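You operate a simulated robot arm through the tools that you are given. There is no shell and no other tool.

Carry out the task below with a simulated two-armed robot. There is one attempt and no reset: what you move stays moved.

## Task
Uncover the guide rail and wipe the dust off it.
Fine: free both clamps, lift the cover on to the steel table in both hands, wiper back in its place. What is to be rubbed or washed off counts as gone when no trace of it is left.
Where things are to end (x, y in the base frame): slide cover within 80 mm of [-1790, 100].

The check looks at the end state, three seconds after you hand in, the way a careful person would. Anything else that was tipped, shoved, dropped, spilled or broken makes it a failure. A push-on lid holds only when it is set on centred and level and pressed home; a screw cap is set on level and turned clockwise until tight.

## Robot
Two 6-joint arms with two-finger grippers on one trunk, on a base that drives. Base frame: it is fixed to the floor where the robot stands at the start and does not move with it; the origin is under the middle of the robot, x ahead of it, y to its left, z up. Readings come in mm, rad, newtons and seconds.
The left shoulder is at the start at [30, 178, 938], the right one opposite. With the tool pointing down near the work surface each hand reaches from about 100 to 840 mm from the robot's upright axis, wherever it stands, measured 20 degrees to its own side. Places, roughly: bore sleeve [-2750, -1000, 1000]; carriage [-2200, -400, 900]; carrier roller [-3000, -1000, 1000]; clevis bracket [-3250, -1250, 750]; clevis pin [-3250, -1250, 1000]; dust [-2100, -200, 900]; dust wiper [-2000, 250, 750]; fitting tray [-2250, 0, 750]; gauge case latch [-3000, -1700, 900]; gauge ring [-3000, -1000, 750]; grease knob [-2700, -700, 1000]; grease tin [-2750, -500, 750]; keeper [-1700, 300, 900]; keeper screw [-1800, 400, 900]; manifold block [-3250, -1250, 750]; manifold coupler [-3250, -1250, 1000]; nozzle arm [-2500, -700, 1000]; nylon die [-3250, -1500, 750]; nylon drift [-2000, 250, 1000]; plug gauge [-3000, -1000, 1000]; rail brush [-2000, 250, 1000]; rail lock screw [-1900, -100, 900]; roller carrier [-3000, -1000, 750]; round clamp [-2200, -200, 900]; shim [-1750, 250, 750]; shut-off valve [-1750, 750, 750]; slide cover [-2000, -250, 1000]; slide plate [-1750, 500, 750]; square clamp [-2100, -100, 900]; steel table top [-2000, 100, 800]; thrust washer [-2750, -1250, 750]; tin stopper [-2750, -500, 1000]; valve lever [-1800, 600, 1000]. Payload 2.54 kg a hand.
The tool frame of a hand sits at the grasp point between the pads (the TCP): z along the fingers, y along the line on which they close. The tips reach 30 mm beyond it. The gripper opens to 116 mm. The gripper's body begins 95 mm behind the TCP.
Orientation is told as [roll, pitch, yaw] about the base's x, y, z axes, in that order, counted from this pose: with the fingers straight down and closing along the base's y, the tool's x points along the base's -x, its y along +y and its z along -z.

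## Interface
- The arms move only by the tool move_arm. It takes "left_deltas", "right_deltas" or both (then of equal length, played together; a hand with none holds still); each is a list of rows, each a list of 7 numbers: the shift along the tool's x, y, z in mm, then the turn, a rotation vector about the tool's x, y, z in rad, then the gripper command, from -1 (shut) to 1 (fully open), values between in proportion. In form: [[x, y, z, wx, wy, wz, gripper], ...]. A call has 1 to 20 rows; each row is the pose to reach, as a shift and turn from the pose commanded when the call began, along the tool's axes at that moment. A row lasts 0.2 s, in which the tool goes at most 50 mm and 0.15 rad; a call with a longer step from one row to the next is refused whole, and so is a gripper value outside its range. Where a pose cannot be reached the arm comes as near as it can. A force on the tool above 60 N (or 10 N above the force at the start of the call, whichever is more), or a blocked arm, ends the call early, and 0.2 s more pass. Each finger travels about 153 mm/s and halts on what it meets, pressing with about 27 N; the grip force reading is that of the motor and also rises with nothing between the fingers. The clock runs only during rows and for 0.2 s after the last one: add rows that repeat a pose to give the fingers time. The reply holds the time, the measured pose of the TCP, the force on the tool along the base axes, the opening and the grip force, in the units named above and with some noise, with the torque about the TCP (base axes, N m) and any sound that the robot's microphone picked up, and new pictures: "views" is both (left out), scene, wrist or none (wrist: the cameras of the hands that moved).
- Cameras (640 x 400 px; columns grow to the right, rows downward): "scene" is now at [55.7, 6.6, 1681.4]; the picture's right is [0.01, -1.00, 0.00], its down [-0.66, -0.01, -0.75] and it looks along [0.75, 0.01, -0.66] (base axes); focal length 285 px, centre (320, 200). "left" rides on the left gripper at [69, 15, -122] in its tool frame; the picture's right is [-0.21, 0.98, 0.00], its down [-0.83, -0.18, -0.53] and it looks along [-0.52, -0.11, 0.85] (tool axes); focal length 251 px, centre (320, 200). "right" rides on the right gripper at [69, -15, -122] in its tool frame; the picture's right is [0.21, 0.98, 0.00], its down [-0.83, 0.18, -0.53] and it looks along [-0.52, 0.11, 0.85] (tool axes); focal length 251 px, centre (320, 200). There is no depth. A picture from a camera that has moved, and an enlarged one, comes with that camera's place and axes in the base frame and with its lens. The place of the scene camera against the robot may be out by one fixed shift of up to 18 mm in any direction.
- raise_lower(by): slides the trunk up (or, below 0, down) by that many mm; the arms and the scene camera ride with it, the base frame stays. It gives what a move gives, with no picture.
- roll_base(legs): drives the robot by 1 to 6 legs, each [ahead, left, turn to the left] in mm, mm and rad, along the robot's own axes; the way and the turn of a leg run together, so that a leg with both is an arc; at most 1500 mm and 3.142 rad a leg. The arms and the cameras ride along, it lands a little off, and it stops where it bumps. It gives what a move gives, and a new picture of the scene camera.
- head_to(pan, tilt): turns the head with the scene camera to pan (to the left, within 2.496 rad either way) and tilt (down, from -0.506 to 1.204), counted from straight ahead of the robot. It gives what a move gives, and a new picture of the scene camera.
- close_up(camera, box): a new picture of the part [left, top, right, bottom] of that camera's present view, enlarged. No time passes.
- finish_job(): hands the job in; it is judged then, once.

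Places have to be worked out from the pictures, the camera data and where the tool is seen. Open the grippers and draw the arms clear of the work before you hand the job in, unless the task says otherwise.

The tools are called after "Request:" as a command line: name --argument value ..., lists and objects as JSON in quotes. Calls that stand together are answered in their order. move_arm: Moves the arms, as the interface text tells. Its arguments: {"type":"object","properties":{"left_deltas":{"type":"array","items":{"type":"array","items":{"type":"number"}}},"right_deltas":{"type":"array","items":{"type":"array","items":{"type":"number"}}},"views":{"type":"string","enum":["both","scene","wrist","none"]}},"required":[]} The other tools are called the same way: raise_lower (by) slides the trunk up or down; roll_base (legs) drives the base; head_to (pan, tilt) turns the head that bears the scene camera; close_up (camera, box) takes an enlarged picture of a part of a camera's view; finish_job () hands the job in.

At the start:

```text
t: 0.0
left_ee_pos: [566.1, 209.5, 1188.8]
left_ee_rot: [0.0, -0.001, 0.002]
left_contact_force: [-0.1, 0.8, 0.1]
left_wrist_torque: [0.01, -0.01, 0.02]
left_finger_gap: 116.0
left_grip_force: 0.0
right_ee_pos: [542.1, -228.8, 1124.7]
right_ee_rot: [0.0, 0.001, -0.002]
right_contact_force: [-0.2, 0.8, 0.1]
right_wrist_torque: [-0.01, 0.0, 0.05]
right_finger_gap: 116.0
right_grip_force: 0.0
trunk travel left (down, up): [-150.0, 390.0]
robot x, y, heading: [1.7, -1.4, 0.004]
head pan, tilt: [0.012, 0.726]
```

scene: 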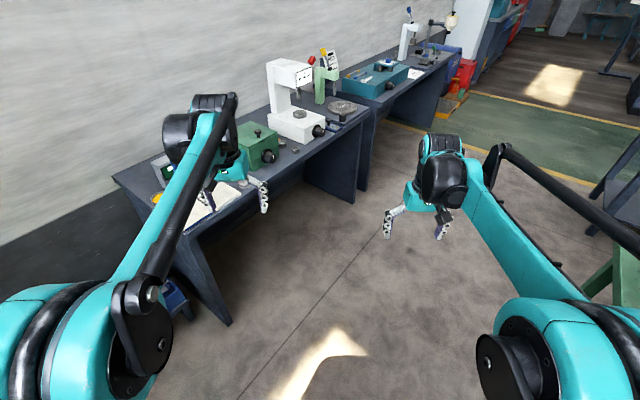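
right: 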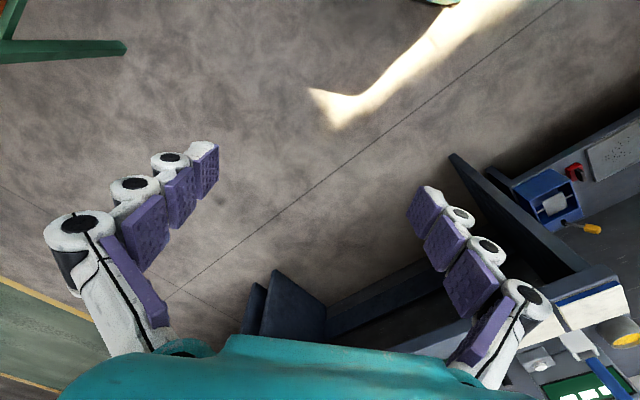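
left: 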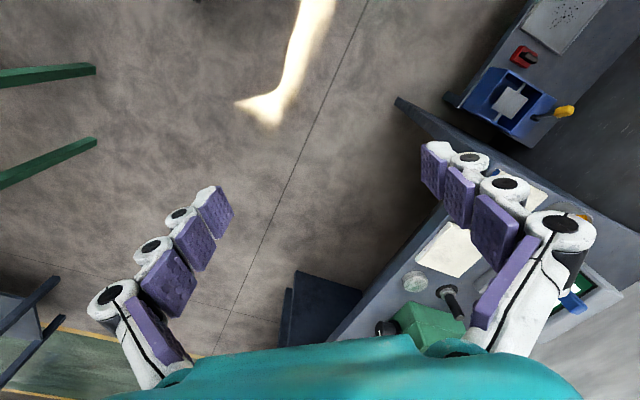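

The start pictures show benches ahead that are not in my job; the work is behind the robot around x = -2000. I first turn the head to look around backwards before driving.

Request:
head_to --pan 2.49 --tilt 0.35

Request:
head_to --pan -2.49 --tilt 0.35

```text
t: 2.2
left_ee_pos: [566.4, 209.8, 1189.2]
left_ee_rot: [-0.001, 0.001, 0.0]
left_contact_force: [-0.6, -0.7, -0.7]
left_wrist_torque: [0.03, -0.03, 0.03]
left_finger_gap: 116.1
left_grip_force: 0.1
right_ee_pos: [541.3, -229.3, 1125.8]
right_ee_rot: [0.001, -0.001, -0.001]
right_contact_force: [0.6, -0.2, -0.1]
right_wrist_torque: [-0.01, 0.0, -0.02]
right_finger_gap: 115.8
right_grip_force: 0.1
trunk travel left (down, up): [-150.0, 390.0]
robot x, y, heading: [-1.5, -4.5, -0.002]
head pan, tilt: [2.491, 0.351]
camera scene: at [-102.2, 62.1, 1715.1], right [0.61, 0.8, 0.0], down [0.27, -0.21, -0.94], along [-0.75, 0.57, -0.34], focal length 285 px, centre (320, 200)
```

scene: 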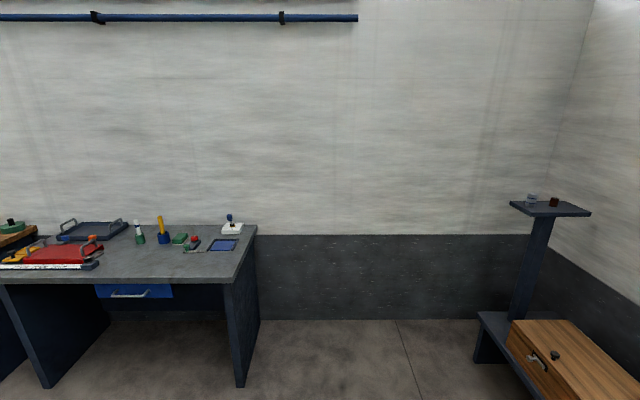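

```text
t: 6.2
left_ee_pos: [566.0, 209.1, 1190.0]
left_ee_rot: [0.002, -0.001, -0.001]
left_contact_force: [0.0, -0.9, 0.1]
left_wrist_torque: [-0.01, 0.03, 0.01]
left_finger_gap: 115.9
left_grip_force: 0.0
right_ee_pos: [541.7, -228.5, 1125.9]
right_ee_rot: [-0.001, 0.0, 0.0]
right_contact_force: [0.7, -0.5, -0.2]
right_wrist_torque: [0.0, 0.0, -0.01]
right_finger_gap: 115.9
right_grip_force: 0.1
trunk travel left (down, up): [-150.0, 390.0]
robot x, y, heading: [-1.6, -0.4, 0.005]
head pan, tilt: [-2.491, 0.351]
camera scene: at [-102.2, -50.9, 1715.1], right [-0.61, 0.8, 0.0], down [0.27, 0.21, -0.94], along [-0.75, -0.57, -0.34], focal length 285 px, centre (320, 200)
```

scene: 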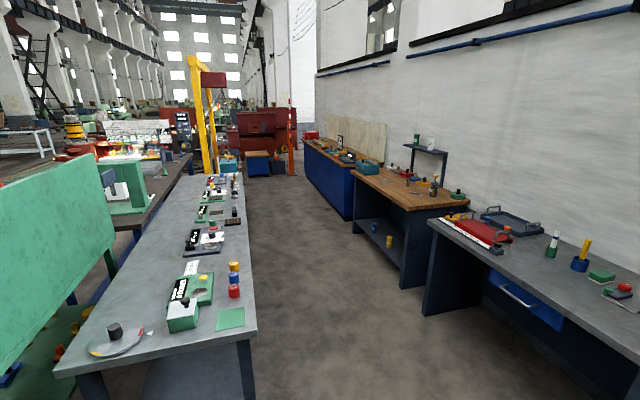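

The red cover with grey handles on the steel table lies along a wall at heading about 2.49 rad; the table's front edge is about 1.37 m from the start along that heading. I turn to face the table and drive part of the way, staying clear of the other bench.

Request:
roll_base --legs '[[0, 0, 2.49], [600, 0, 0]]'

Request:
head_to --pan 0.6 --tilt 0.6

```text
t: 15.6
left_ee_pos: [-1074.9, 508.4, 1189.7]
left_ee_rot: [0.0, 0.0, 2.52]
left_contact_force: [0.8, -0.5, -0.5]
left_wrist_torque: [0.02, 0.0, -0.01]
left_finger_gap: 115.8
left_grip_force: 0.0
right_ee_pos: [-798.6, 850.2, 1124.4]
right_ee_rot: [0.0, 0.001, 2.521]
right_contact_force: [0.3, -0.2, -0.2]
right_wrist_torque: [-0.02, -0.04, 0.0]
right_finger_gap: 116.0
right_grip_force: 0.1
trunk travel left (down, up): [-150.0, 390.0]
robot x, y, heading: [-491.2, 346.0, 2.519]
head pan, tilt: [-2.491, 0.351]
camera scene: at [-374.1, 340.4, 1715.2], right [0.03, -1.0, 0.0], down [-0.34, -0.01, -0.94], along [0.94, 0.03, -0.34], focal length 285 px, centre (320, 200)
```

scene: 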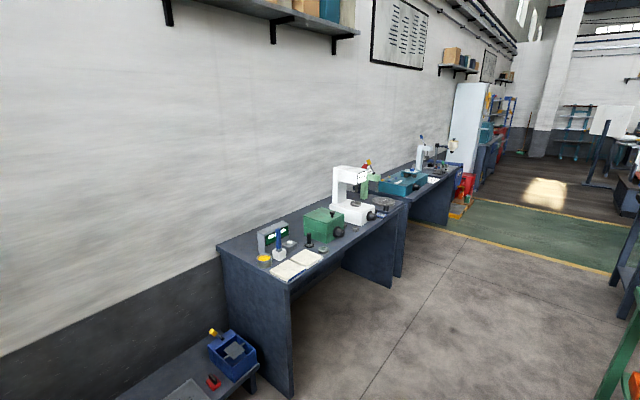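

```text
t: 18.2
left_ee_pos: [-1074.0, 507.4, 1188.5]
left_ee_rot: [-0.001, 0.0, 2.52]
left_contact_force: [0.3, 0.0, 0.5]
left_wrist_torque: [0.0, 0.02, -0.03]
left_finger_gap: 116.0
left_grip_force: 0.1
right_ee_pos: [-800.0, 849.9, 1124.9]
right_ee_rot: [0.001, 0.0, 2.519]
right_contact_force: [-0.1, -0.2, -0.6]
right_wrist_torque: [-0.01, 0.0, -0.02]
right_finger_gap: 116.2
right_grip_force: 0.0
trunk travel left (down, up): [-150.0, 390.0]
robot x, y, heading: [-492.7, 351.0, 2.519]
head pan, tilt: [0.6, 0.6]
camera scene: at [-554.9, 339.1, 1692.3], right [0.02, 1.0, 0.0], down [0.56, -0.01, -0.82], along [-0.82, 0.02, -0.57], focal length 285 px, centre (320, 200)
```

scene: 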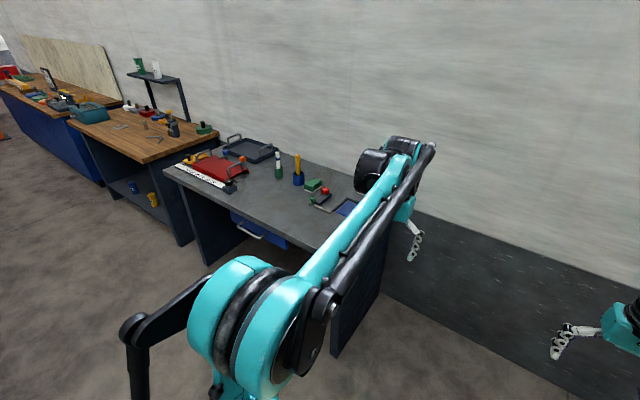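

The robot stands at (-492, 350) facing the wall with the table ahead to the left. I drive sideways to the left about 1.15 m, staying back, and look down at the table.

Request:
roll_base --legs '[[0, 1150, -0.025]]'

Request:
head_to --pan 0.0 --tilt 0.6

```text
t: 23.9
left_ee_pos: [-1728.2, -411.7, 1190.0]
left_ee_rot: [0.001, -0.001, 2.526]
left_contact_force: [-0.1, 0.4, 0.0]
left_wrist_torque: [-0.02, -0.04, -0.02]
left_finger_gap: 116.0
left_grip_force: 0.0
right_ee_pos: [-1454.9, -67.4, 1125.7]
right_ee_rot: [-0.001, 0.0, 2.526]
right_contact_force: [-0.3, -0.4, 0.0]
right_wrist_torque: [-0.01, 0.0, 0.01]
right_finger_gap: 116.0
right_grip_force: 0.0
trunk travel left (down, up): [-150.0, 390.0]
robot x, y, heading: [-1145.9, -564.5, 2.528]
head pan, tilt: [0.6, 0.6]
camera scene: at [-1207.1, -577.6, 1692.3], right [0.02, 1.0, 0.0], down [0.57, -0.01, -0.82], along [-0.82, 0.01, -0.57], focal length 285 px, centre (320, 200)
```

scene: 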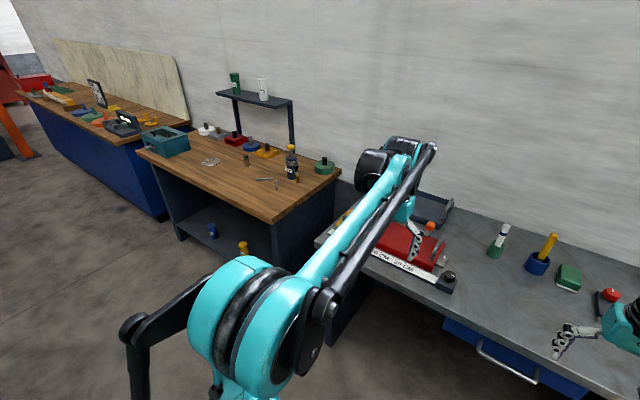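

```text
t: 24.9
left_ee_pos: [-1727.4, -410.6, 1189.6]
left_ee_rot: [0.0, -0.001, 2.526]
left_contact_force: [-0.7, -0.1, 0.9]
left_wrist_torque: [0.01, -0.02, 0.0]
left_finger_gap: 116.1
left_grip_force: 0.1
right_ee_pos: [-1454.6, -67.5, 1124.9]
right_ee_rot: [0.001, 0.0, 2.525]
right_contact_force: [0.3, 1.0, -0.1]
right_wrist_torque: [0.01, -0.01, -0.05]
right_finger_gap: 116.0
right_grip_force: 0.1
trunk travel left (down, up): [-150.0, 390.0]
robot x, y, heading: [-1142.4, -566.9, 2.528]
head pan, tilt: [0.0, 0.6]
camera scene: at [-1190.6, -527.6, 1692.3], right [0.58, 0.82, 0.0], down [0.46, -0.33, -0.82], along [-0.67, 0.48, -0.57], focal length 285 px, centre (320, 200)
```

scene: 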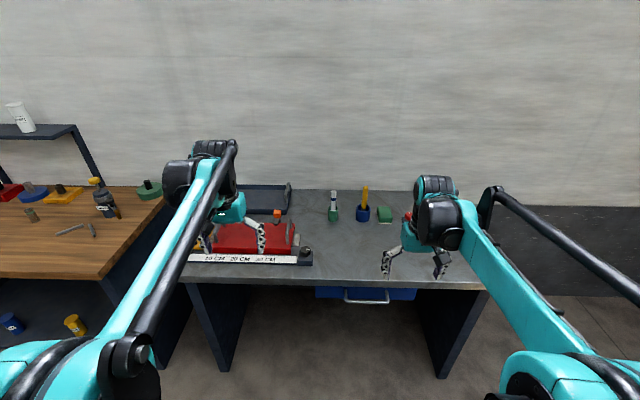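

The table is now straight ahead; the cover sits on its left end partly behind the left arm. I zoom in on the table to identify the cover, clamps and the wiper.

Request:
close_up --camera "scene" --box '[180, 170, 340, 270]'

Request:
close_up --camera "scene" --box '[300, 170, 460, 270]'

Request:
close_up --camera "left" --box '[0, 0, 640, 400]'

Request:
close_up --camera "right" --box '[0, 0, 640, 400]'

```text
4.00 times, centred on (260, 220) of scene
camera zoom: at [-1190.6, -527.6, 1692.3], right [0.58, 0.82, 0.0], down [0.46, -0.33, -0.82], along [-0.67, 0.48, -0.57], focal length 1141 px, centre (560, 120)
```

zoom: 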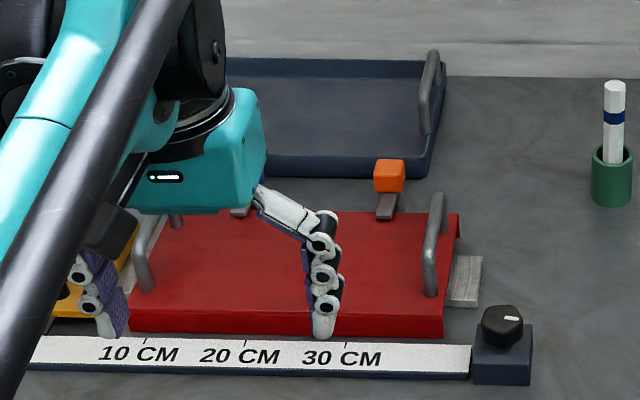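

```text
4.00 times, centred on (380, 220) of scene
camera zoom: at [-1190.6, -527.6, 1692.3], right [0.58, 0.82, 0.0], down [0.46, -0.33, -0.82], along [-0.67, 0.48, -0.57], focal length 1141 px, centre (80, 120)
```

zoom: 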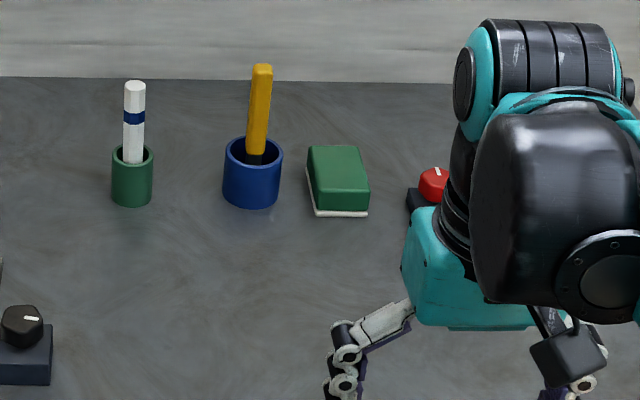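

```text
1.00 times, centred on (320, 200) of left (not enlarged: the box is as wide or as high as the picture)
camera zoom: at [-1680.0, -464.5, 1311.1], right [-0.74, -0.67, 0.0], down [-0.57, 0.63, 0.53], along [-0.36, 0.39, -0.85], focal length 251 px, centre (320, 200)
```

zoom: 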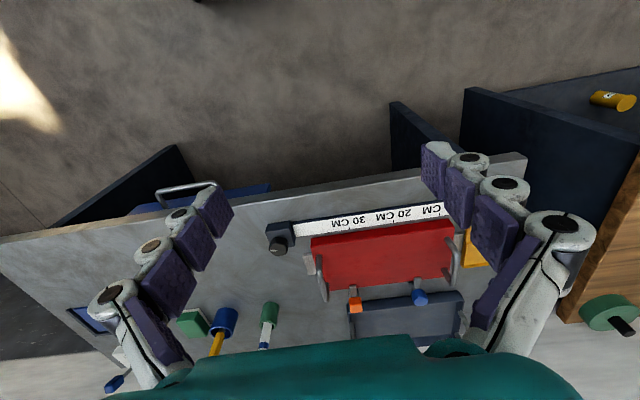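

```text
1.00 times, centred on (320, 200) of right (not enlarged: the box is as wide or as high as the picture)
camera zoom: at [-1388.8, -94.8, 1246.8], right [-0.39, -0.92, 0.0], down [-0.78, 0.33, 0.53], along [-0.49, 0.21, -0.85], focal length 251 px, centre (320, 200)
```

zoom: 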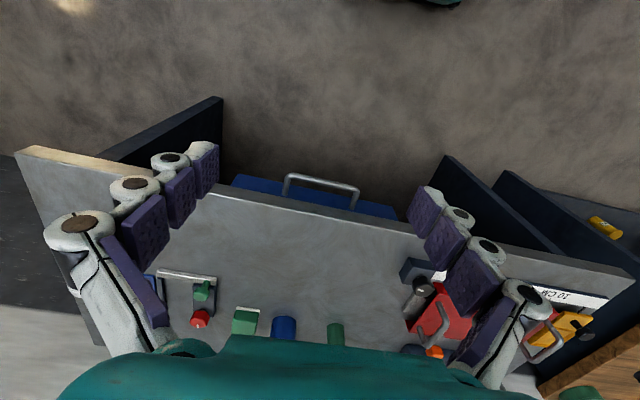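

The red cover with its two end handles lies over the rail at about (-2085, -237), with an orange square knob and a blue round knob behind it. The green block with a white felt base near (-1909, 380) looks like the dust wiper. I square up to the table and drive closer.

Request:
roll_base --legs '[[320, 60, -0.035]]'

Request:
head_to --pan 0.25 --tilt 0.8

```text
t: 27.1
left_ee_pos: [-2017.7, -248.6, 1189.2]
left_ee_rot: [-0.001, 0.002, 2.493]
left_contact_force: [-0.5, 0.1, -0.3]
left_wrist_torque: [-0.04, -0.04, 0.01]
left_finger_gap: 115.7
left_grip_force: 0.0
right_ee_pos: [-1732.2, 84.0, 1125.5]
right_ee_rot: [0.002, 0.001, 2.491]
right_contact_force: [0.3, -0.2, 0.2]
right_wrist_torque: [0.0, -0.02, 0.01]
right_finger_gap: 115.8
right_grip_force: 0.0
trunk travel left (down, up): [-150.0, 390.0]
robot x, y, heading: [-1442.9, -422.7, 2.493]
head pan, tilt: [0.0, 0.6]
camera scene: at [-1484.7, -383.7, 1692.3], right [0.6, 0.8, 0.0], down [0.45, -0.34, -0.82], along [-0.66, 0.5, -0.57], focal length 285 px, centre (320, 200)
```

scene: 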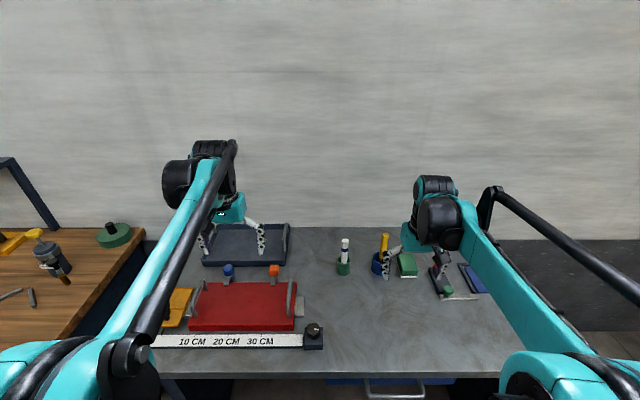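

```text
t: 27.9
left_ee_pos: [-2016.0, -250.9, 1188.2]
left_ee_rot: [0.001, 0.001, 2.492]
left_contact_force: [0.0, 0.6, -0.1]
left_wrist_torque: [0.02, -0.03, 0.01]
left_finger_gap: 116.1
left_grip_force: 0.0
right_ee_pos: [-1730.7, 84.4, 1125.3]
right_ee_rot: [0.0, 0.002, 2.492]
right_contact_force: [0.1, 0.5, -0.2]
right_wrist_torque: [0.0, 0.02, 0.02]
right_finger_gap: 116.2
right_grip_force: 0.1
trunk travel left (down, up): [-150.0, 390.0]
robot x, y, heading: [-1435.6, -425.2, 2.494]
head pan, tilt: [0.25, 0.799]
camera scene: at [-1487.3, -406.3, 1675.5], right [0.39, 0.92, 0.0], down [0.66, -0.28, -0.7], along [-0.64, 0.27, -0.72], focal length 285 px, centre (320, 200)
```

scene: 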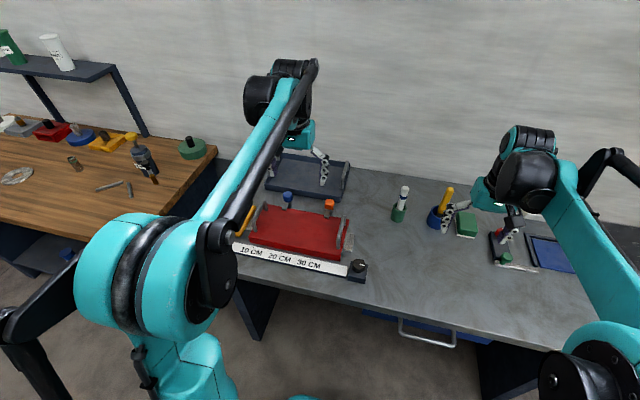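

The view is good now. I zoom in on the cover and clamps.

Request:
close_up --camera "scene" --box '[224, 170, 384, 290]'

Request:
close_up --camera "scene" --box '[264, 180, 364, 242]'

Request:
close_up --camera "left" --box '[0, 0, 640, 400]'

Request:
close_up --camera "right" --box '[0, 0, 640, 400]'

```text
3.33 times, centred on (304, 230) of scene
camera zoom: at [-1487.3, -406.3, 1675.5], right [0.39, 0.92, 0.0], down [0.66, -0.28, -0.7], along [-0.64, 0.27, -0.72], focal length 951 px, centre (373, 100)
```

zoom: 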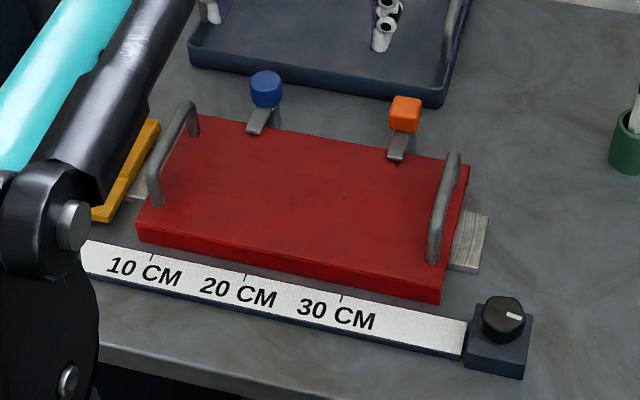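

```text
6.40 times, centred on (314, 211) of scene
camera zoom: at [-1487.3, -406.3, 1675.5], right [0.39, 0.92, 0.0], down [0.66, -0.28, -0.7], along [-0.64, 0.27, -0.72], focal length 1825 px, centre (358, 130)
```

zoom: 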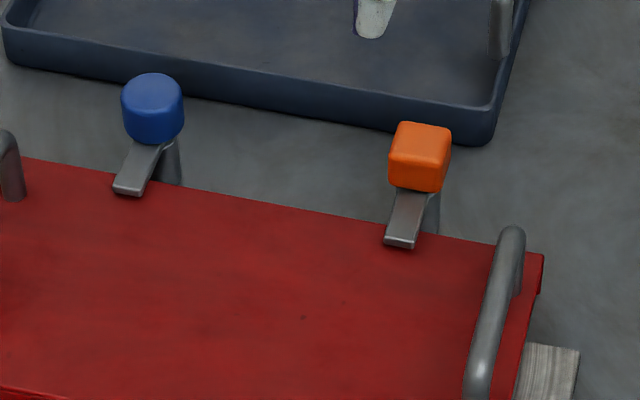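

```text
1.00 times, centred on (320, 200) of left (not enlarged: the box is as wide or as high as the picture)
camera zoom: at [-1970.3, -305.3, 1311.2], right [-0.76, -0.65, 0.0], down [-0.55, 0.64, 0.53], along [-0.35, 0.41, -0.85], focal length 251 px, centre (320, 200)
```

zoom: 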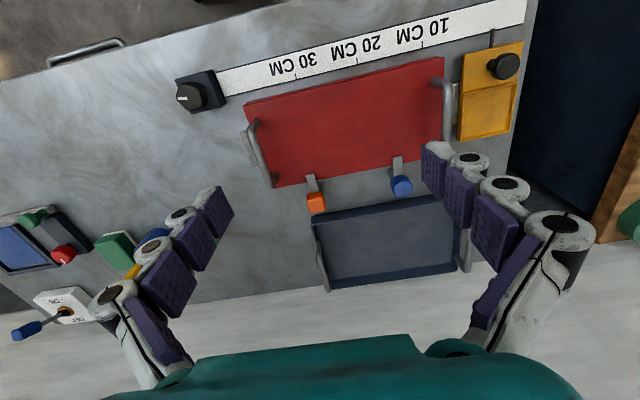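

```text
1.00 times, centred on (320, 200) of right (not enlarged: the box is as wide or as high as the picture)
camera zoom: at [-1667.1, 54.6, 1246.8], right [-0.42, -0.91, 0.0], down [-0.77, 0.35, 0.53], along [-0.48, 0.22, -0.85], focal length 251 px, centre (320, 200)
```

zoom: 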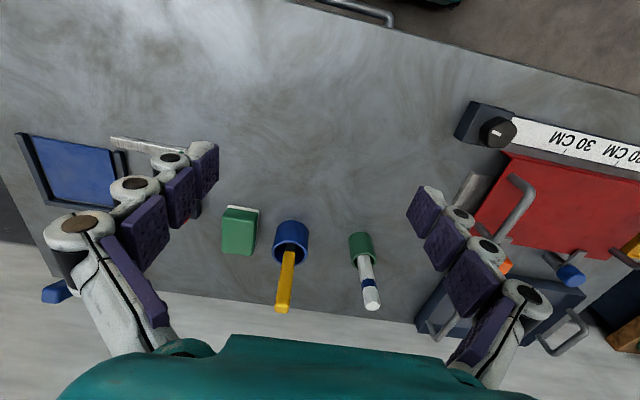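

Each clamp is a post with a knob and a tongue lying over the cover's rear edge: blue round knob near (-2198, -240, 959), orange square one near (-2120, -115, 945). I bring the left hand above the blue knob, with the gripper partly closed, to look closely.

Request:
move_arm --left_deltas '[[-30, 20, 26, 0, 0, 0, 0.3], [-60, 40, 52, 0, 0, 0, 0.3], [-90, 60, 78, 0, 0, 0, 0.3], [-120, 80, 104, 0, 0, 0, 0.3], [-149, 102, 129, 0, 0, 0, 0.3]]'

```text
t: 29.1
left_ee_pos: [-2200.6, -241.2, 1060.2]
left_ee_rot: [-0.003, 0.001, 2.492]
left_contact_force: [-0.3, -0.2, 0.6]
left_wrist_torque: [0.0, -0.05, -0.01]
left_finger_gap: 75.5
left_grip_force: 0.1
right_ee_pos: [-1734.6, 83.7, 1124.7]
right_ee_rot: [-0.001, 0.001, 2.494]
right_contact_force: [-0.9, -0.4, -0.5]
right_wrist_torque: [-0.01, -0.03, -0.02]
right_finger_gap: 116.1
right_grip_force: 0.0
trunk travel left (down, up): [-150.0, 390.0]
robot x, y, heading: [-1441.2, -429.1, 2.492]
head pan, tilt: [0.25, 0.799]
camera scene: at [-1489.8, -406.0, 1675.3], right [0.39, 0.92, 0.0], down [0.66, -0.28, -0.7], along [-0.64, 0.27, -0.72], focal length 285 px, centre (320, 200)
camera left: at [-2154.4, -296.2, 1181.8], right [-0.76, -0.65, 0.0], down [-0.55, 0.64, 0.53], along [-0.35, 0.41, -0.85], focal length 251 px, centre (320, 200)
```

scene: 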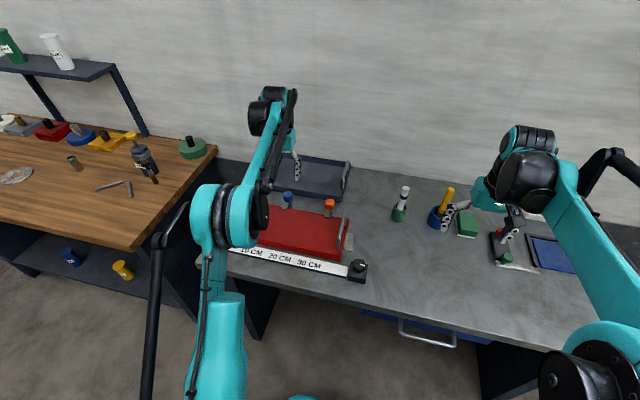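
left: 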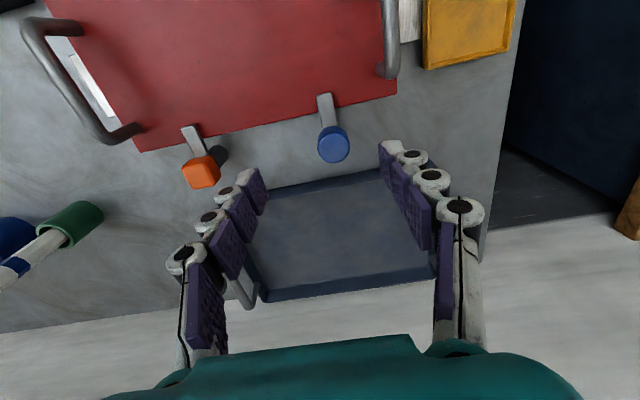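

The blue knob is visible in the left camera a bit nearer to the robot than the hand. I enlarge it to measure it precisely.

Request:
close_up --camera "left" --box '[260, 80, 420, 180]'

Request:
close_up --camera "left" --box '[140, 100, 300, 200]'

Request:
close_up --camera "scene" --box '[250, 170, 370, 245]'

```text
4.00 times, centred on (340, 130) of left
camera zoom: at [-2154.4, -296.2, 1181.8], right [-0.76, -0.65, 0.0], down [-0.55, 0.64, 0.53], along [-0.35, 0.41, -0.85], focal length 1006 px, centre (240, 480)
```

zoom: 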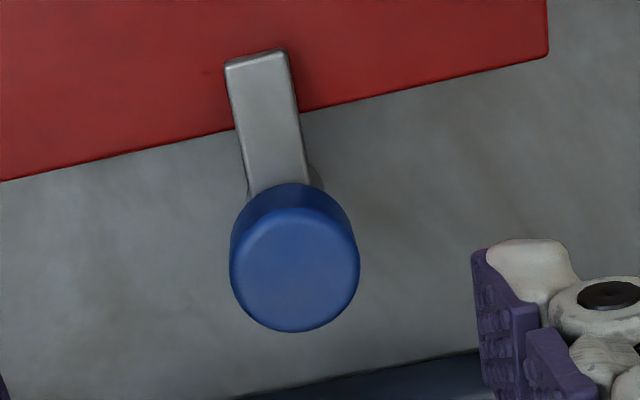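

```text
4.00 times, centred on (220, 150) of left
camera zoom: at [-2154.4, -296.2, 1181.8], right [-0.76, -0.65, 0.0], down [-0.55, 0.64, 0.53], along [-0.35, 0.41, -0.85], focal length 1006 px, centre (720, 400)
```

zoom: 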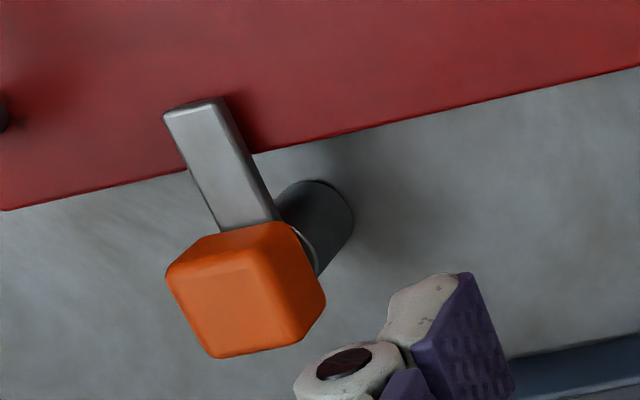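

```text
5.33 times, centred on (310, 208) of scene
camera zoom: at [-1489.8, -406.0, 1675.3], right [0.39, 0.92, 0.0], down [0.66, -0.28, -0.7], along [-0.64, 0.27, -0.72], focal length 1521 px, centre (373, 160)
```

zoom: 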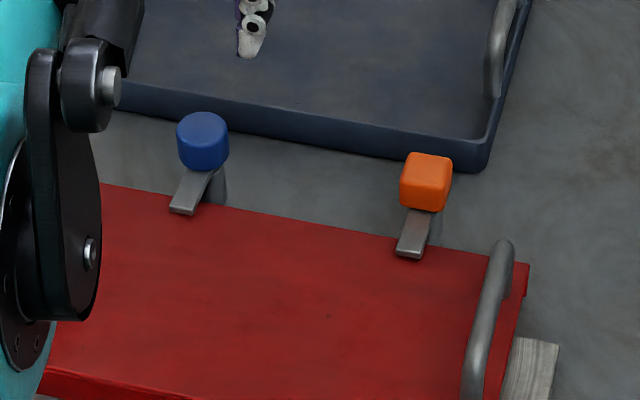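

I judge the blue knob's axis at about (-2229, -232), top near z = 922, roughly 35 mm wide. I move the hand over it and down to z = 990 to check again.

Request:
move_arm --left_deltas '[[-14, 5, 35, 0, 0, 0, 0.3], [-28, 10, 70, 0, 0, 0, 0.3]]' --views "wrist"

```text
t: 29.7
left_ee_pos: [-2226.0, -235.8, 989.7]
left_ee_rot: [0.0, -0.001, 2.493]
left_contact_force: [-0.9, 0.2, -0.2]
left_wrist_torque: [0.0, 0.02, 0.01]
left_finger_gap: 75.3
left_grip_force: 0.1
right_ee_pos: [-1733.4, 84.5, 1125.0]
right_ee_rot: [0.0, 0.0, 2.492]
right_contact_force: [-0.3, 0.1, 0.0]
right_wrist_torque: [-0.01, -0.02, 0.02]
right_finger_gap: 116.1
right_grip_force: 0.1
trunk travel left (down, up): [-150.0, 390.0]
robot x, y, heading: [-1441.4, -426.8, 2.495]
head pan, tilt: [0.25, 0.799]
camera left: at [-2179.4, -290.4, 1111.5], right [-0.76, -0.65, 0.0], down [-0.55, 0.64, 0.53], along [-0.35, 0.41, -0.85], focal length 251 px, centre (320, 200)
```

left: 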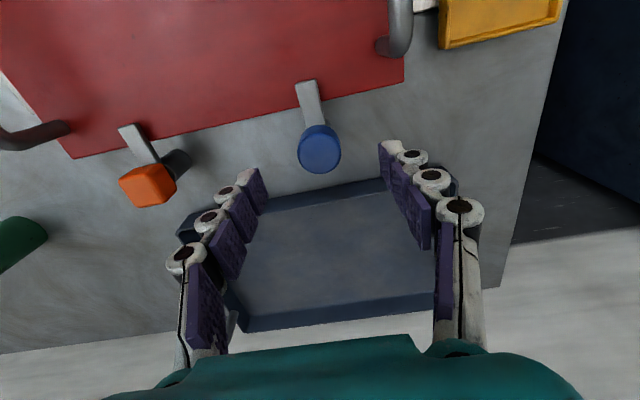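

The second look confirms the knob axis at (-2229, -233) with its top at about z = 919. I descend 65 mm with a 5 mm forward correction and close on the knob.

Request:
move_arm --left_deltas '[[-4.6, 0, 33, 0, 0, 0, 0.3], [-4.6, 0, 64, 0, 0, 0, 0.3], [-4.6, 0, 64, 0, 0, 0, -0.6], [-4.6, 0, 64, 0, 0, 0, -0.6], [-4.6, 0, 64, 0, 0, 0, -0.6]]'

```text
t: 30.9
left_ee_pos: [-2228.0, -231.0, 928.9]
left_ee_rot: [-0.001, 0.0, 2.491]
left_contact_force: [2.0, 2.8, 1.1]
left_wrist_torque: [0.24, 0.21, 0.0]
left_finger_gap: 35.3
left_grip_force: 44.7
right_ee_pos: [-1731.7, 84.9, 1125.0]
right_ee_rot: [-0.001, -0.001, 2.493]
right_contact_force: [0.2, -0.5, 0.3]
right_wrist_torque: [-0.01, 0.01, 0.01]
right_finger_gap: 115.9
right_grip_force: 0.1
trunk travel left (down, up): [-150.0, 390.0]
robot x, y, heading: [-1439.1, -427.7, 2.49]
head pan, tilt: [0.25, 0.799]
camera scene: at [-1487.2, -405.9, 1675.4], right [0.39, 0.92, 0.0], down [0.66, -0.28, -0.7], along [-0.64, 0.27, -0.72], focal length 285 px, centre (320, 200)
camera left: at [-2182.0, -286.0, 1050.3], right [-0.76, -0.65, 0.0], down [-0.55, 0.64, 0.53], along [-0.35, 0.41, -0.85], focal length 251 px, centre (320, 200)
```

scene: 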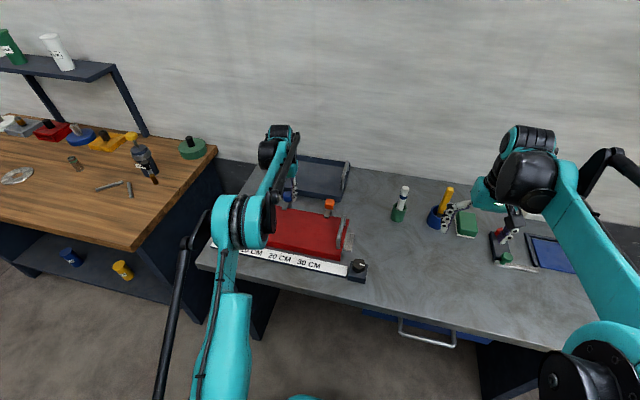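
left: 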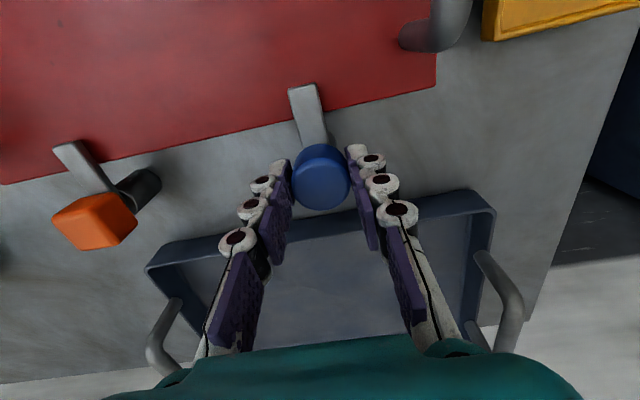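

The fingers hold the blue knob (gap 35.3 mm). I try a small counter-clockwise turn (seen from above) and watch torque and the tongue.

Request:
move_arm --left_deltas '[[0, 0, 0, 0, 0, -0.12, -0.6], [0, 0, 0, 0, 0, -0.24, -0.6]]' --views "wrist"

```text
t: 31.5
left_ee_pos: [-2228.4, -231.1, 927.9]
left_ee_rot: [0.001, -0.001, 2.736]
left_contact_force: [4.3, 0.8, 5.3]
left_wrist_torque: [0.07, -0.26, -0.02]
left_finger_gap: 35.0
left_grip_force: 45.1
right_ee_pos: [-1732.7, 85.1, 1124.8]
right_ee_rot: [0.0, 0.0, 2.492]
right_contact_force: [0.6, -0.1, -1.4]
right_wrist_torque: [0.0, 0.03, 0.02]
right_finger_gap: 116.0
right_grip_force: 0.1
trunk travel left (down, up): [-150.0, 390.0]
robot x, y, heading: [-1437.5, -427.0, 2.492]
head pan, tilt: [0.25, 0.799]
camera left: at [-2170.3, -273.0, 1050.3], right [-0.58, -0.81, 0.0], down [-0.69, 0.49, 0.53], along [-0.43, 0.31, -0.85], focal length 251 px, centre (320, 200)
```

left: 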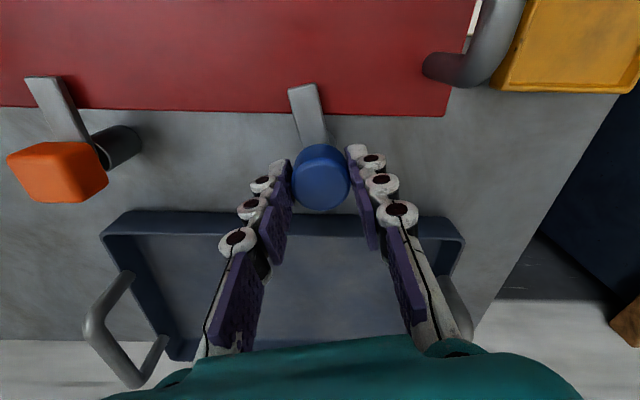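

The tongue follows the gripper freely with hardly any torque. I go on turning counter-clockwise until the tongue is about 90° off the cover.

Request:
move_arm --left_deltas '[[0, 0, 0, 0, 0, -0.13, -0.6], [0, 0, 0, 0, 0, -0.26, -0.6], [0, 0, 0, 0, 0, -0.39, -0.6], [0, 0, 0, 0, 0, -0.52, -0.6], [0, 0, 0, 0, 0, -0.65, -0.6], [0, 0, 0, 0, 0, -0.78, -0.6], [0, 0, 0, 0, 0, -0.91, -0.6], [0, 0, 0, 0, 0, -1.04, -0.6], [0, 0, 0, 0, 0, -1.17, -0.6], [0, 0, 0, 0, 0, -1.3, -0.6]]'

```text
t: 33.7
left_ee_pos: [-2229.8, -228.3, 928.6]
left_ee_rot: [-0.006, -0.002, -2.247]
left_contact_force: [-17.5, 12.7, 40.8]
left_wrist_torque: [0.21, 0.77, -0.04]
left_finger_gap: 34.9
left_grip_force: 45.3
right_ee_pos: [-1729.6, 84.4, 1126.2]
right_ee_rot: [0.003, -0.002, 2.49]
right_contact_force: [-0.2, -0.3, 0.0]
right_wrist_torque: [0.01, 0.01, -0.03]
right_finger_gap: 115.8
right_grip_force: 0.1
trunk travel left (down, up): [-150.0, 390.0]
robot x, y, heading: [-1437.3, -425.6, 2.49]
head pan, tilt: [0.25, 0.799]
camera scene: at [-1484.4, -405.7, 1675.8], right [0.39, 0.92, 0.0], down [0.66, -0.28, -0.7], along [-0.64, 0.27, -0.72], focal length 285 px, centre (320, 200)
camera left: at [-2172.2, -185.7, 1049.9], right [0.63, -0.78, 0.0], down [-0.66, -0.53, 0.54], along [-0.42, -0.33, -0.84], focal length 251 px, centre (320, 200)
```

scene: 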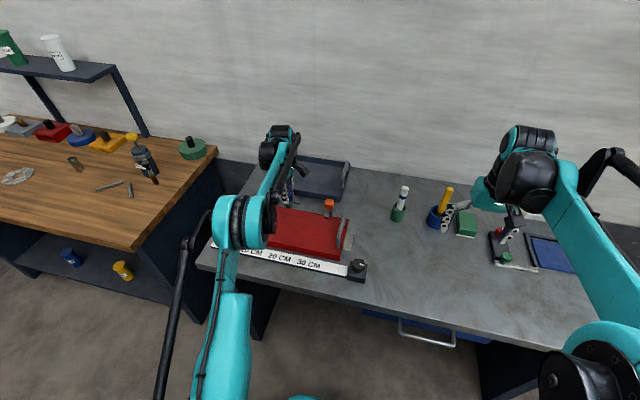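
left: 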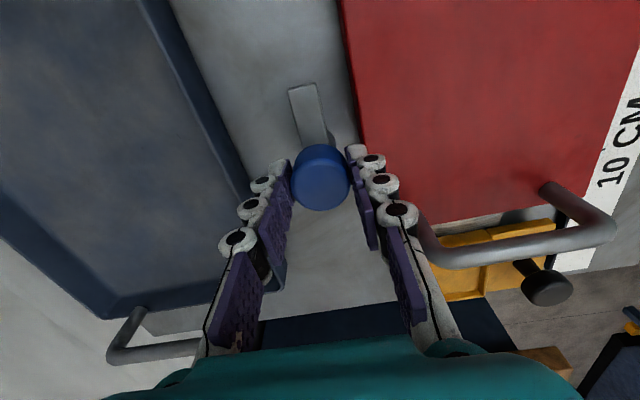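

The tongue now lies parallel to the cover's edge, off the red plate, but there is 40 N upward on the hand. I open the fingers just a little, so as not to touch the cover, and rise straight up.

Request:
move_arm --left_deltas '[[0, 0, 0, 0, 0, 0, -0.27], [0, 0, 0, 0, 0, 0, -0.27], [0, 0, -15, 0, 0, 0, -0.27], [0, 0, -50, 0, 0, 0, -0.27], [0, 0, -80, 0, 0, 0, -0.27]]' --views "both"

```text
t: 34.9
left_ee_pos: [-2228.9, -230.0, 1006.4]
left_ee_rot: [-0.001, -0.001, -2.25]
left_contact_force: [-0.4, 0.0, 0.1]
left_wrist_torque: [0.03, 0.03, 0.0]
left_finger_gap: 42.3
left_grip_force: 0.0
right_ee_pos: [-1730.6, 85.3, 1125.6]
right_ee_rot: [0.001, -0.001, 2.492]
right_contact_force: [0.4, -0.1, 0.3]
right_wrist_torque: [-0.03, 0.02, -0.05]
right_finger_gap: 116.0
right_grip_force: 0.1
trunk travel left (down, up): [-150.0, 390.0]
robot x, y, heading: [-1437.7, -425.0, 2.49]
head pan, tilt: [0.25, 0.799]
camera scene: at [-1487.2, -406.4, 1675.5], right [0.39, 0.92, 0.0], down [0.66, -0.28, -0.7], along [-0.64, 0.27, -0.72], focal length 285 px, centre (320, 200)
camera left: at [-2172.6, -187.4, 1128.6], right [0.63, -0.78, 0.0], down [-0.66, -0.53, 0.53], along [-0.42, -0.33, -0.85], focal length 251 px, centre (320, 200)
```

scene: 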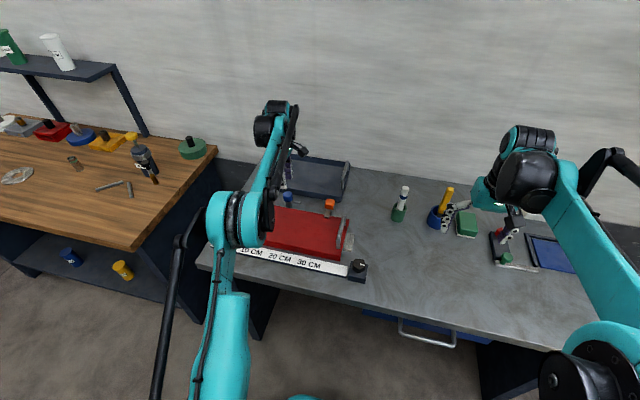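
left: 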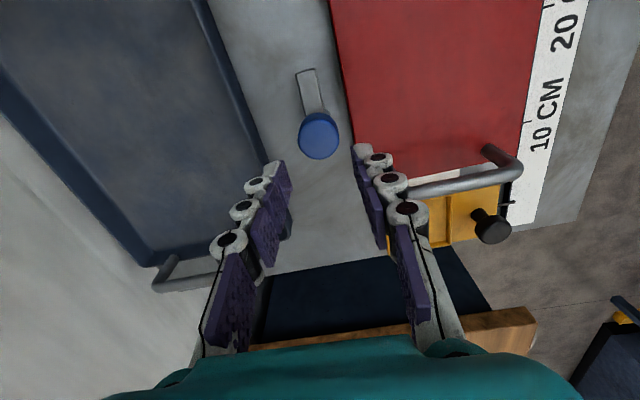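

The blue clamp's tongue is clear of the cover. I turn the left hand back and carry it over to the orange knob, which I judge at about (-2137, -106).

Request:
move_arm --left_deltas '[[14, -0.6, -2, 0, 0, 0.14, -0.1], [28, -1.2, -4, 0, 0, 0.28, 0.1], [42, -1.8, -6, 0, 0, 0.42, 0.3], [56, -2.4, -8, 0, 0, 0.56, 0.3], [70, -3, -10, 0, 0, 0.7, 0.3], [84, -3.6, -10, 0, 0, 0.84, 0.3], [98, -4.2, -10, 0, 0, 0.98, 0.3], [112, -4.8, -10, 0, 0, 1.12, 0.3], [126, -5.4, -10, 0, 0, 1.26, 0.3], [140, -6, -10, 0, 0, 1.4, 0.3], [154, -6.3, -10, 0, 0, 1.54, 0.3]]' --views "both"

Request:
close_up --camera "left" --box '[240, 80, 400, 180]'

```text
t: 37.3
left_ee_pos: [-2136.3, -106.5, 1015.1]
left_ee_rot: [0.0, -0.001, 2.491]
left_contact_force: [0.2, 0.4, -0.2]
left_wrist_torque: [0.01, 0.01, -0.01]
left_finger_gap: 75.5
left_grip_force: 0.0
right_ee_pos: [-1731.9, 86.1, 1124.8]
right_ee_rot: [0.0, 0.002, 2.493]
right_contact_force: [-0.7, -0.2, 0.2]
right_wrist_torque: [0.0, -0.01, 0.0]
right_finger_gap: 116.0
right_grip_force: 0.1
trunk travel left (down, up): [-150.0, 390.0]
robot x, y, heading: [-1436.5, -424.3, 2.492]
head pan, tilt: [0.25, 0.799]
camera scene: at [-1487.2, -405.9, 1675.5], right [0.39, 0.92, 0.0], down [0.66, -0.28, -0.7], along [-0.64, 0.27, -0.72], focal length 285 px, centre (320, 200)
camera left: at [-2090.6, -161.3, 1137.5], right [-0.76, -0.65, 0.0], down [-0.55, 0.64, 0.53], along [-0.35, 0.41, -0.85], focal length 251 px, centre (320, 200)
```

scene: 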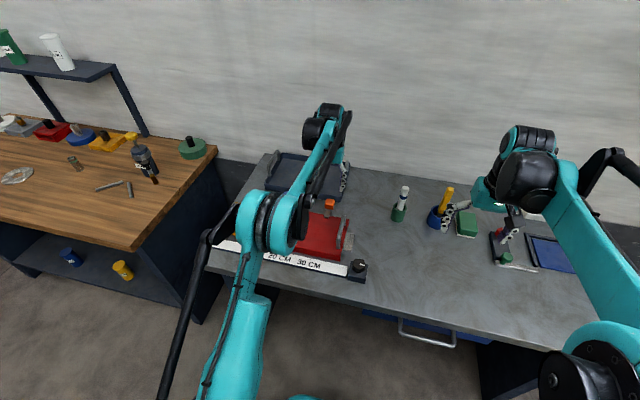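
left: 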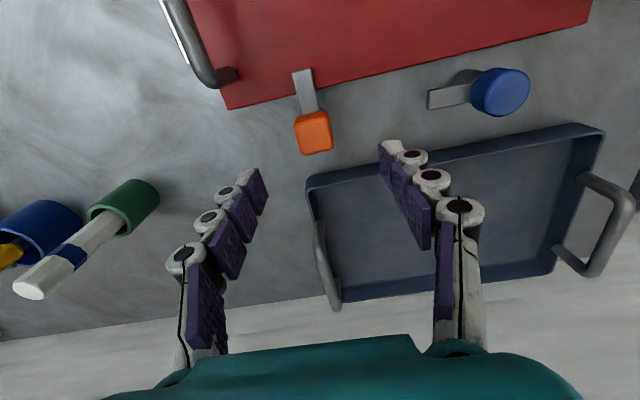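

```text
4.00 times, centred on (320, 130) of left
camera zoom: at [-2090.6, -161.3, 1137.5], right [-0.76, -0.65, 0.0], down [-0.55, 0.64, 0.53], along [-0.35, 0.41, -0.85], focal length 1006 px, centre (320, 480)
```

zoom: 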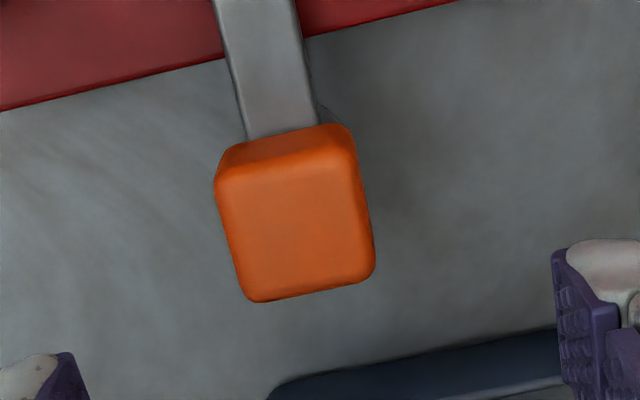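

The orange knob's top centre is at about (-2134, -102), aligned with the gripper. I correct 5 mm to the right, descend to z = 926 and grip it.

Request:
move_arm --left_deltas '[[-1, -5, 30, 0, 0, 0, 0.3], [-1, -5, 60, 0, 0, 0, 0.3], [-1, -5, 88, 0, 0, 0, 0.3], [-1, -5, 88, 0, 0, 0, -0.7], [-1, -5, 88, 0, 0, 0, -0.7], [-1, -5, 88, 0, 0, 0, -0.7]]' --views "wrist"

```text
t: 38.7
left_ee_pos: [-2134.0, -101.6, 927.4]
left_ee_rot: [0.0, -0.001, 2.492]
left_contact_force: [0.7, 2.9, -4.1]
left_wrist_torque: [0.71, 0.79, 0.04]
left_finger_gap: 31.7
left_grip_force: 44.8
right_ee_pos: [-1732.1, 84.2, 1124.8]
right_ee_rot: [0.001, -0.001, 2.491]
right_contact_force: [0.5, -0.5, -0.3]
right_wrist_torque: [0.0, 0.0, 0.03]
right_finger_gap: 116.1
right_grip_force: 0.0
trunk travel left (down, up): [-150.0, 390.0]
robot x, y, heading: [-1439.0, -423.8, 2.492]
head pan, tilt: [0.25, 0.799]
camera left: at [-2088.5, -156.1, 1049.1], right [-0.76, -0.65, 0.0], down [-0.55, 0.64, 0.53], along [-0.35, 0.41, -0.85], focal length 251 px, centre (320, 200)
```

left: 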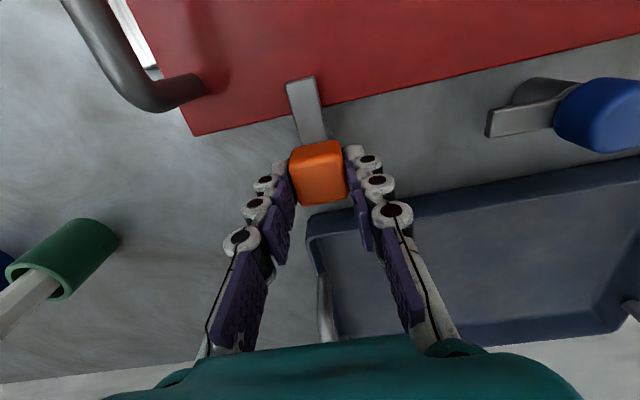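

The orange knob is gripped (gap 31.7 mm). I try a small counter-clockwise turn again and watch the torque.

Request:
move_arm --left_deltas '[[0, 0, 0, 0, 0, -0.1, -0.7], [0, 0, 0, 0, 0, -0.2, -0.7]]' --views "wrist"

```text
t: 39.3
left_ee_pos: [-2135.4, -100.5, 927.4]
left_ee_rot: [0.002, 0.002, 2.694]
left_contact_force: [-0.1, 2.9, -4.5]
left_wrist_torque: [0.14, -0.01, -0.01]
left_finger_gap: 31.4
left_grip_force: 44.7
right_ee_pos: [-1733.7, 84.4, 1126.7]
right_ee_rot: [0.001, 0.001, 2.493]
right_contact_force: [-0.9, 0.3, 0.4]
right_wrist_torque: [0.01, 0.0, -0.01]
right_finger_gap: 116.3
right_grip_force: 0.0
trunk travel left (down, up): [-150.0, 390.0]
robot x, y, heading: [-1436.6, -425.3, 2.494]
head pan, tilt: [0.25, 0.799]
camera left: at [-2078.9, -146.0, 1049.2], right [-0.62, -0.79, 0.0], down [-0.67, 0.52, 0.53], along [-0.42, 0.33, -0.85], focal length 251 px, centre (320, 200)
```

left: 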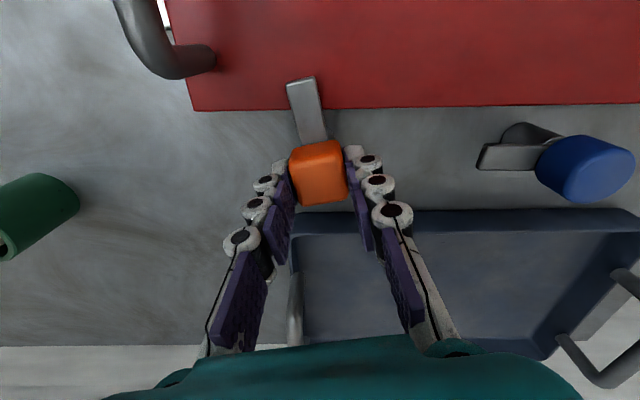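

The orange clamp follows freely as well. I turn it on to about 90° off the cover.

Request:
move_arm --left_deltas '[[0, 0, 0, 0, 0, -0.13, -0.7], [0, 0, 0, 0, 0, -0.26, -0.7], [0, 0, 0, 0, 0, -0.39, -0.7], [0, 0, 0, 0, 0, -0.52, -0.7], [0, 0, 0, 0, 0, -0.65, -0.7], [0, 0, 0, 0, 0, -0.78, -0.7], [0, 0, 0, 0, 0, -0.91, -0.7], [0, 0, 0, 0, 0, -1.04, -0.7], [0, 0, 0, 0, 0, -1.17, -0.7], [0, 0, 0, 0, 0, -1.3, -0.7], [0, 0, 0, 0, 0, -1.38, -0.7]]' --views "wrist"

```text
t: 41.7
left_ee_pos: [-2135.1, -103.9, 928.1]
left_ee_rot: [0.001, -0.001, -2.21]
left_contact_force: [21.6, -17.1, -33.1]
left_wrist_torque: [0.05, -0.62, -0.45]
left_finger_gap: 31.2
left_grip_force: 45.2
right_ee_pos: [-1732.3, 83.8, 1124.9]
right_ee_rot: [-0.002, 0.001, 2.493]
right_contact_force: [0.3, 0.8, -0.7]
right_wrist_torque: [-0.01, -0.02, -0.01]
right_finger_gap: 115.7
right_grip_force: 0.1
trunk travel left (down, up): [-150.0, 390.0]
robot x, y, heading: [-1439.8, -425.6, 2.496]
head pan, tilt: [0.25, 0.799]
camera left: at [-2081.3, -57.9, 1049.3], right [0.66, -0.75, 0.0], down [-0.64, -0.55, 0.53], along [-0.4, -0.35, -0.85], focal length 251 px, centre (320, 200)
```

left: 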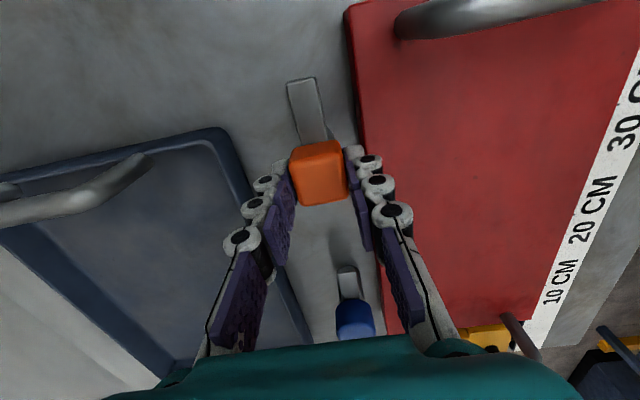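

The orange tongue is off the plate too. I open slightly and rise.

Request:
move_arm --left_deltas '[[0, 0, 0, 0, 0, 0, -0.32], [0, 0, 0, 0, 0, 0, -0.32], [0, 0, -15, 0, 0, 0, -0.32], [0, 0, -50, 0, 0, 0, -0.32], [0, 0, -90, 0, 0, 0, -0.32]]' --views "wrist"

```text
t: 42.9
left_ee_pos: [-2133.1, -103.0, 1018.0]
left_ee_rot: [0.003, 0.0, -2.209]
left_contact_force: [-0.1, -0.9, 0.2]
left_wrist_torque: [0.02, 0.01, 0.04]
left_finger_gap: 39.5
left_grip_force: 0.1
right_ee_pos: [-1732.5, 84.0, 1126.3]
right_ee_rot: [0.0, 0.0, 2.492]
right_contact_force: [-0.5, 0.2, 1.0]
right_wrist_torque: [0.04, -0.01, 0.01]
right_finger_gap: 116.2
right_grip_force: 0.1
trunk travel left (down, up): [-150.0, 390.0]
robot x, y, heading: [-1436.8, -426.5, 2.497]
head pan, tilt: [0.25, 0.799]
camera left: at [-2079.8, -57.8, 1140.0], right [0.66, -0.75, 0.0], down [-0.64, -0.55, 0.53], along [-0.4, -0.35, -0.85], focal length 251 px, centre (320, 200)
```

left: 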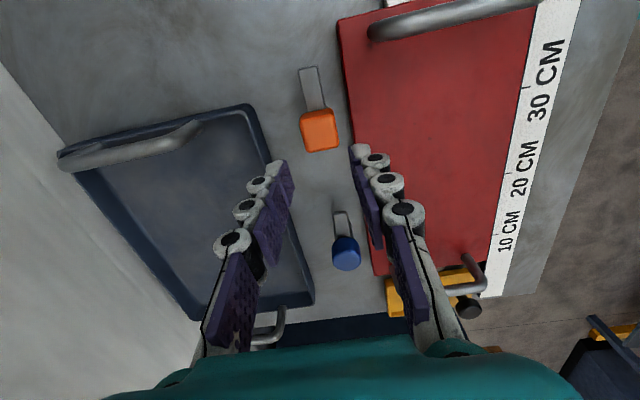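

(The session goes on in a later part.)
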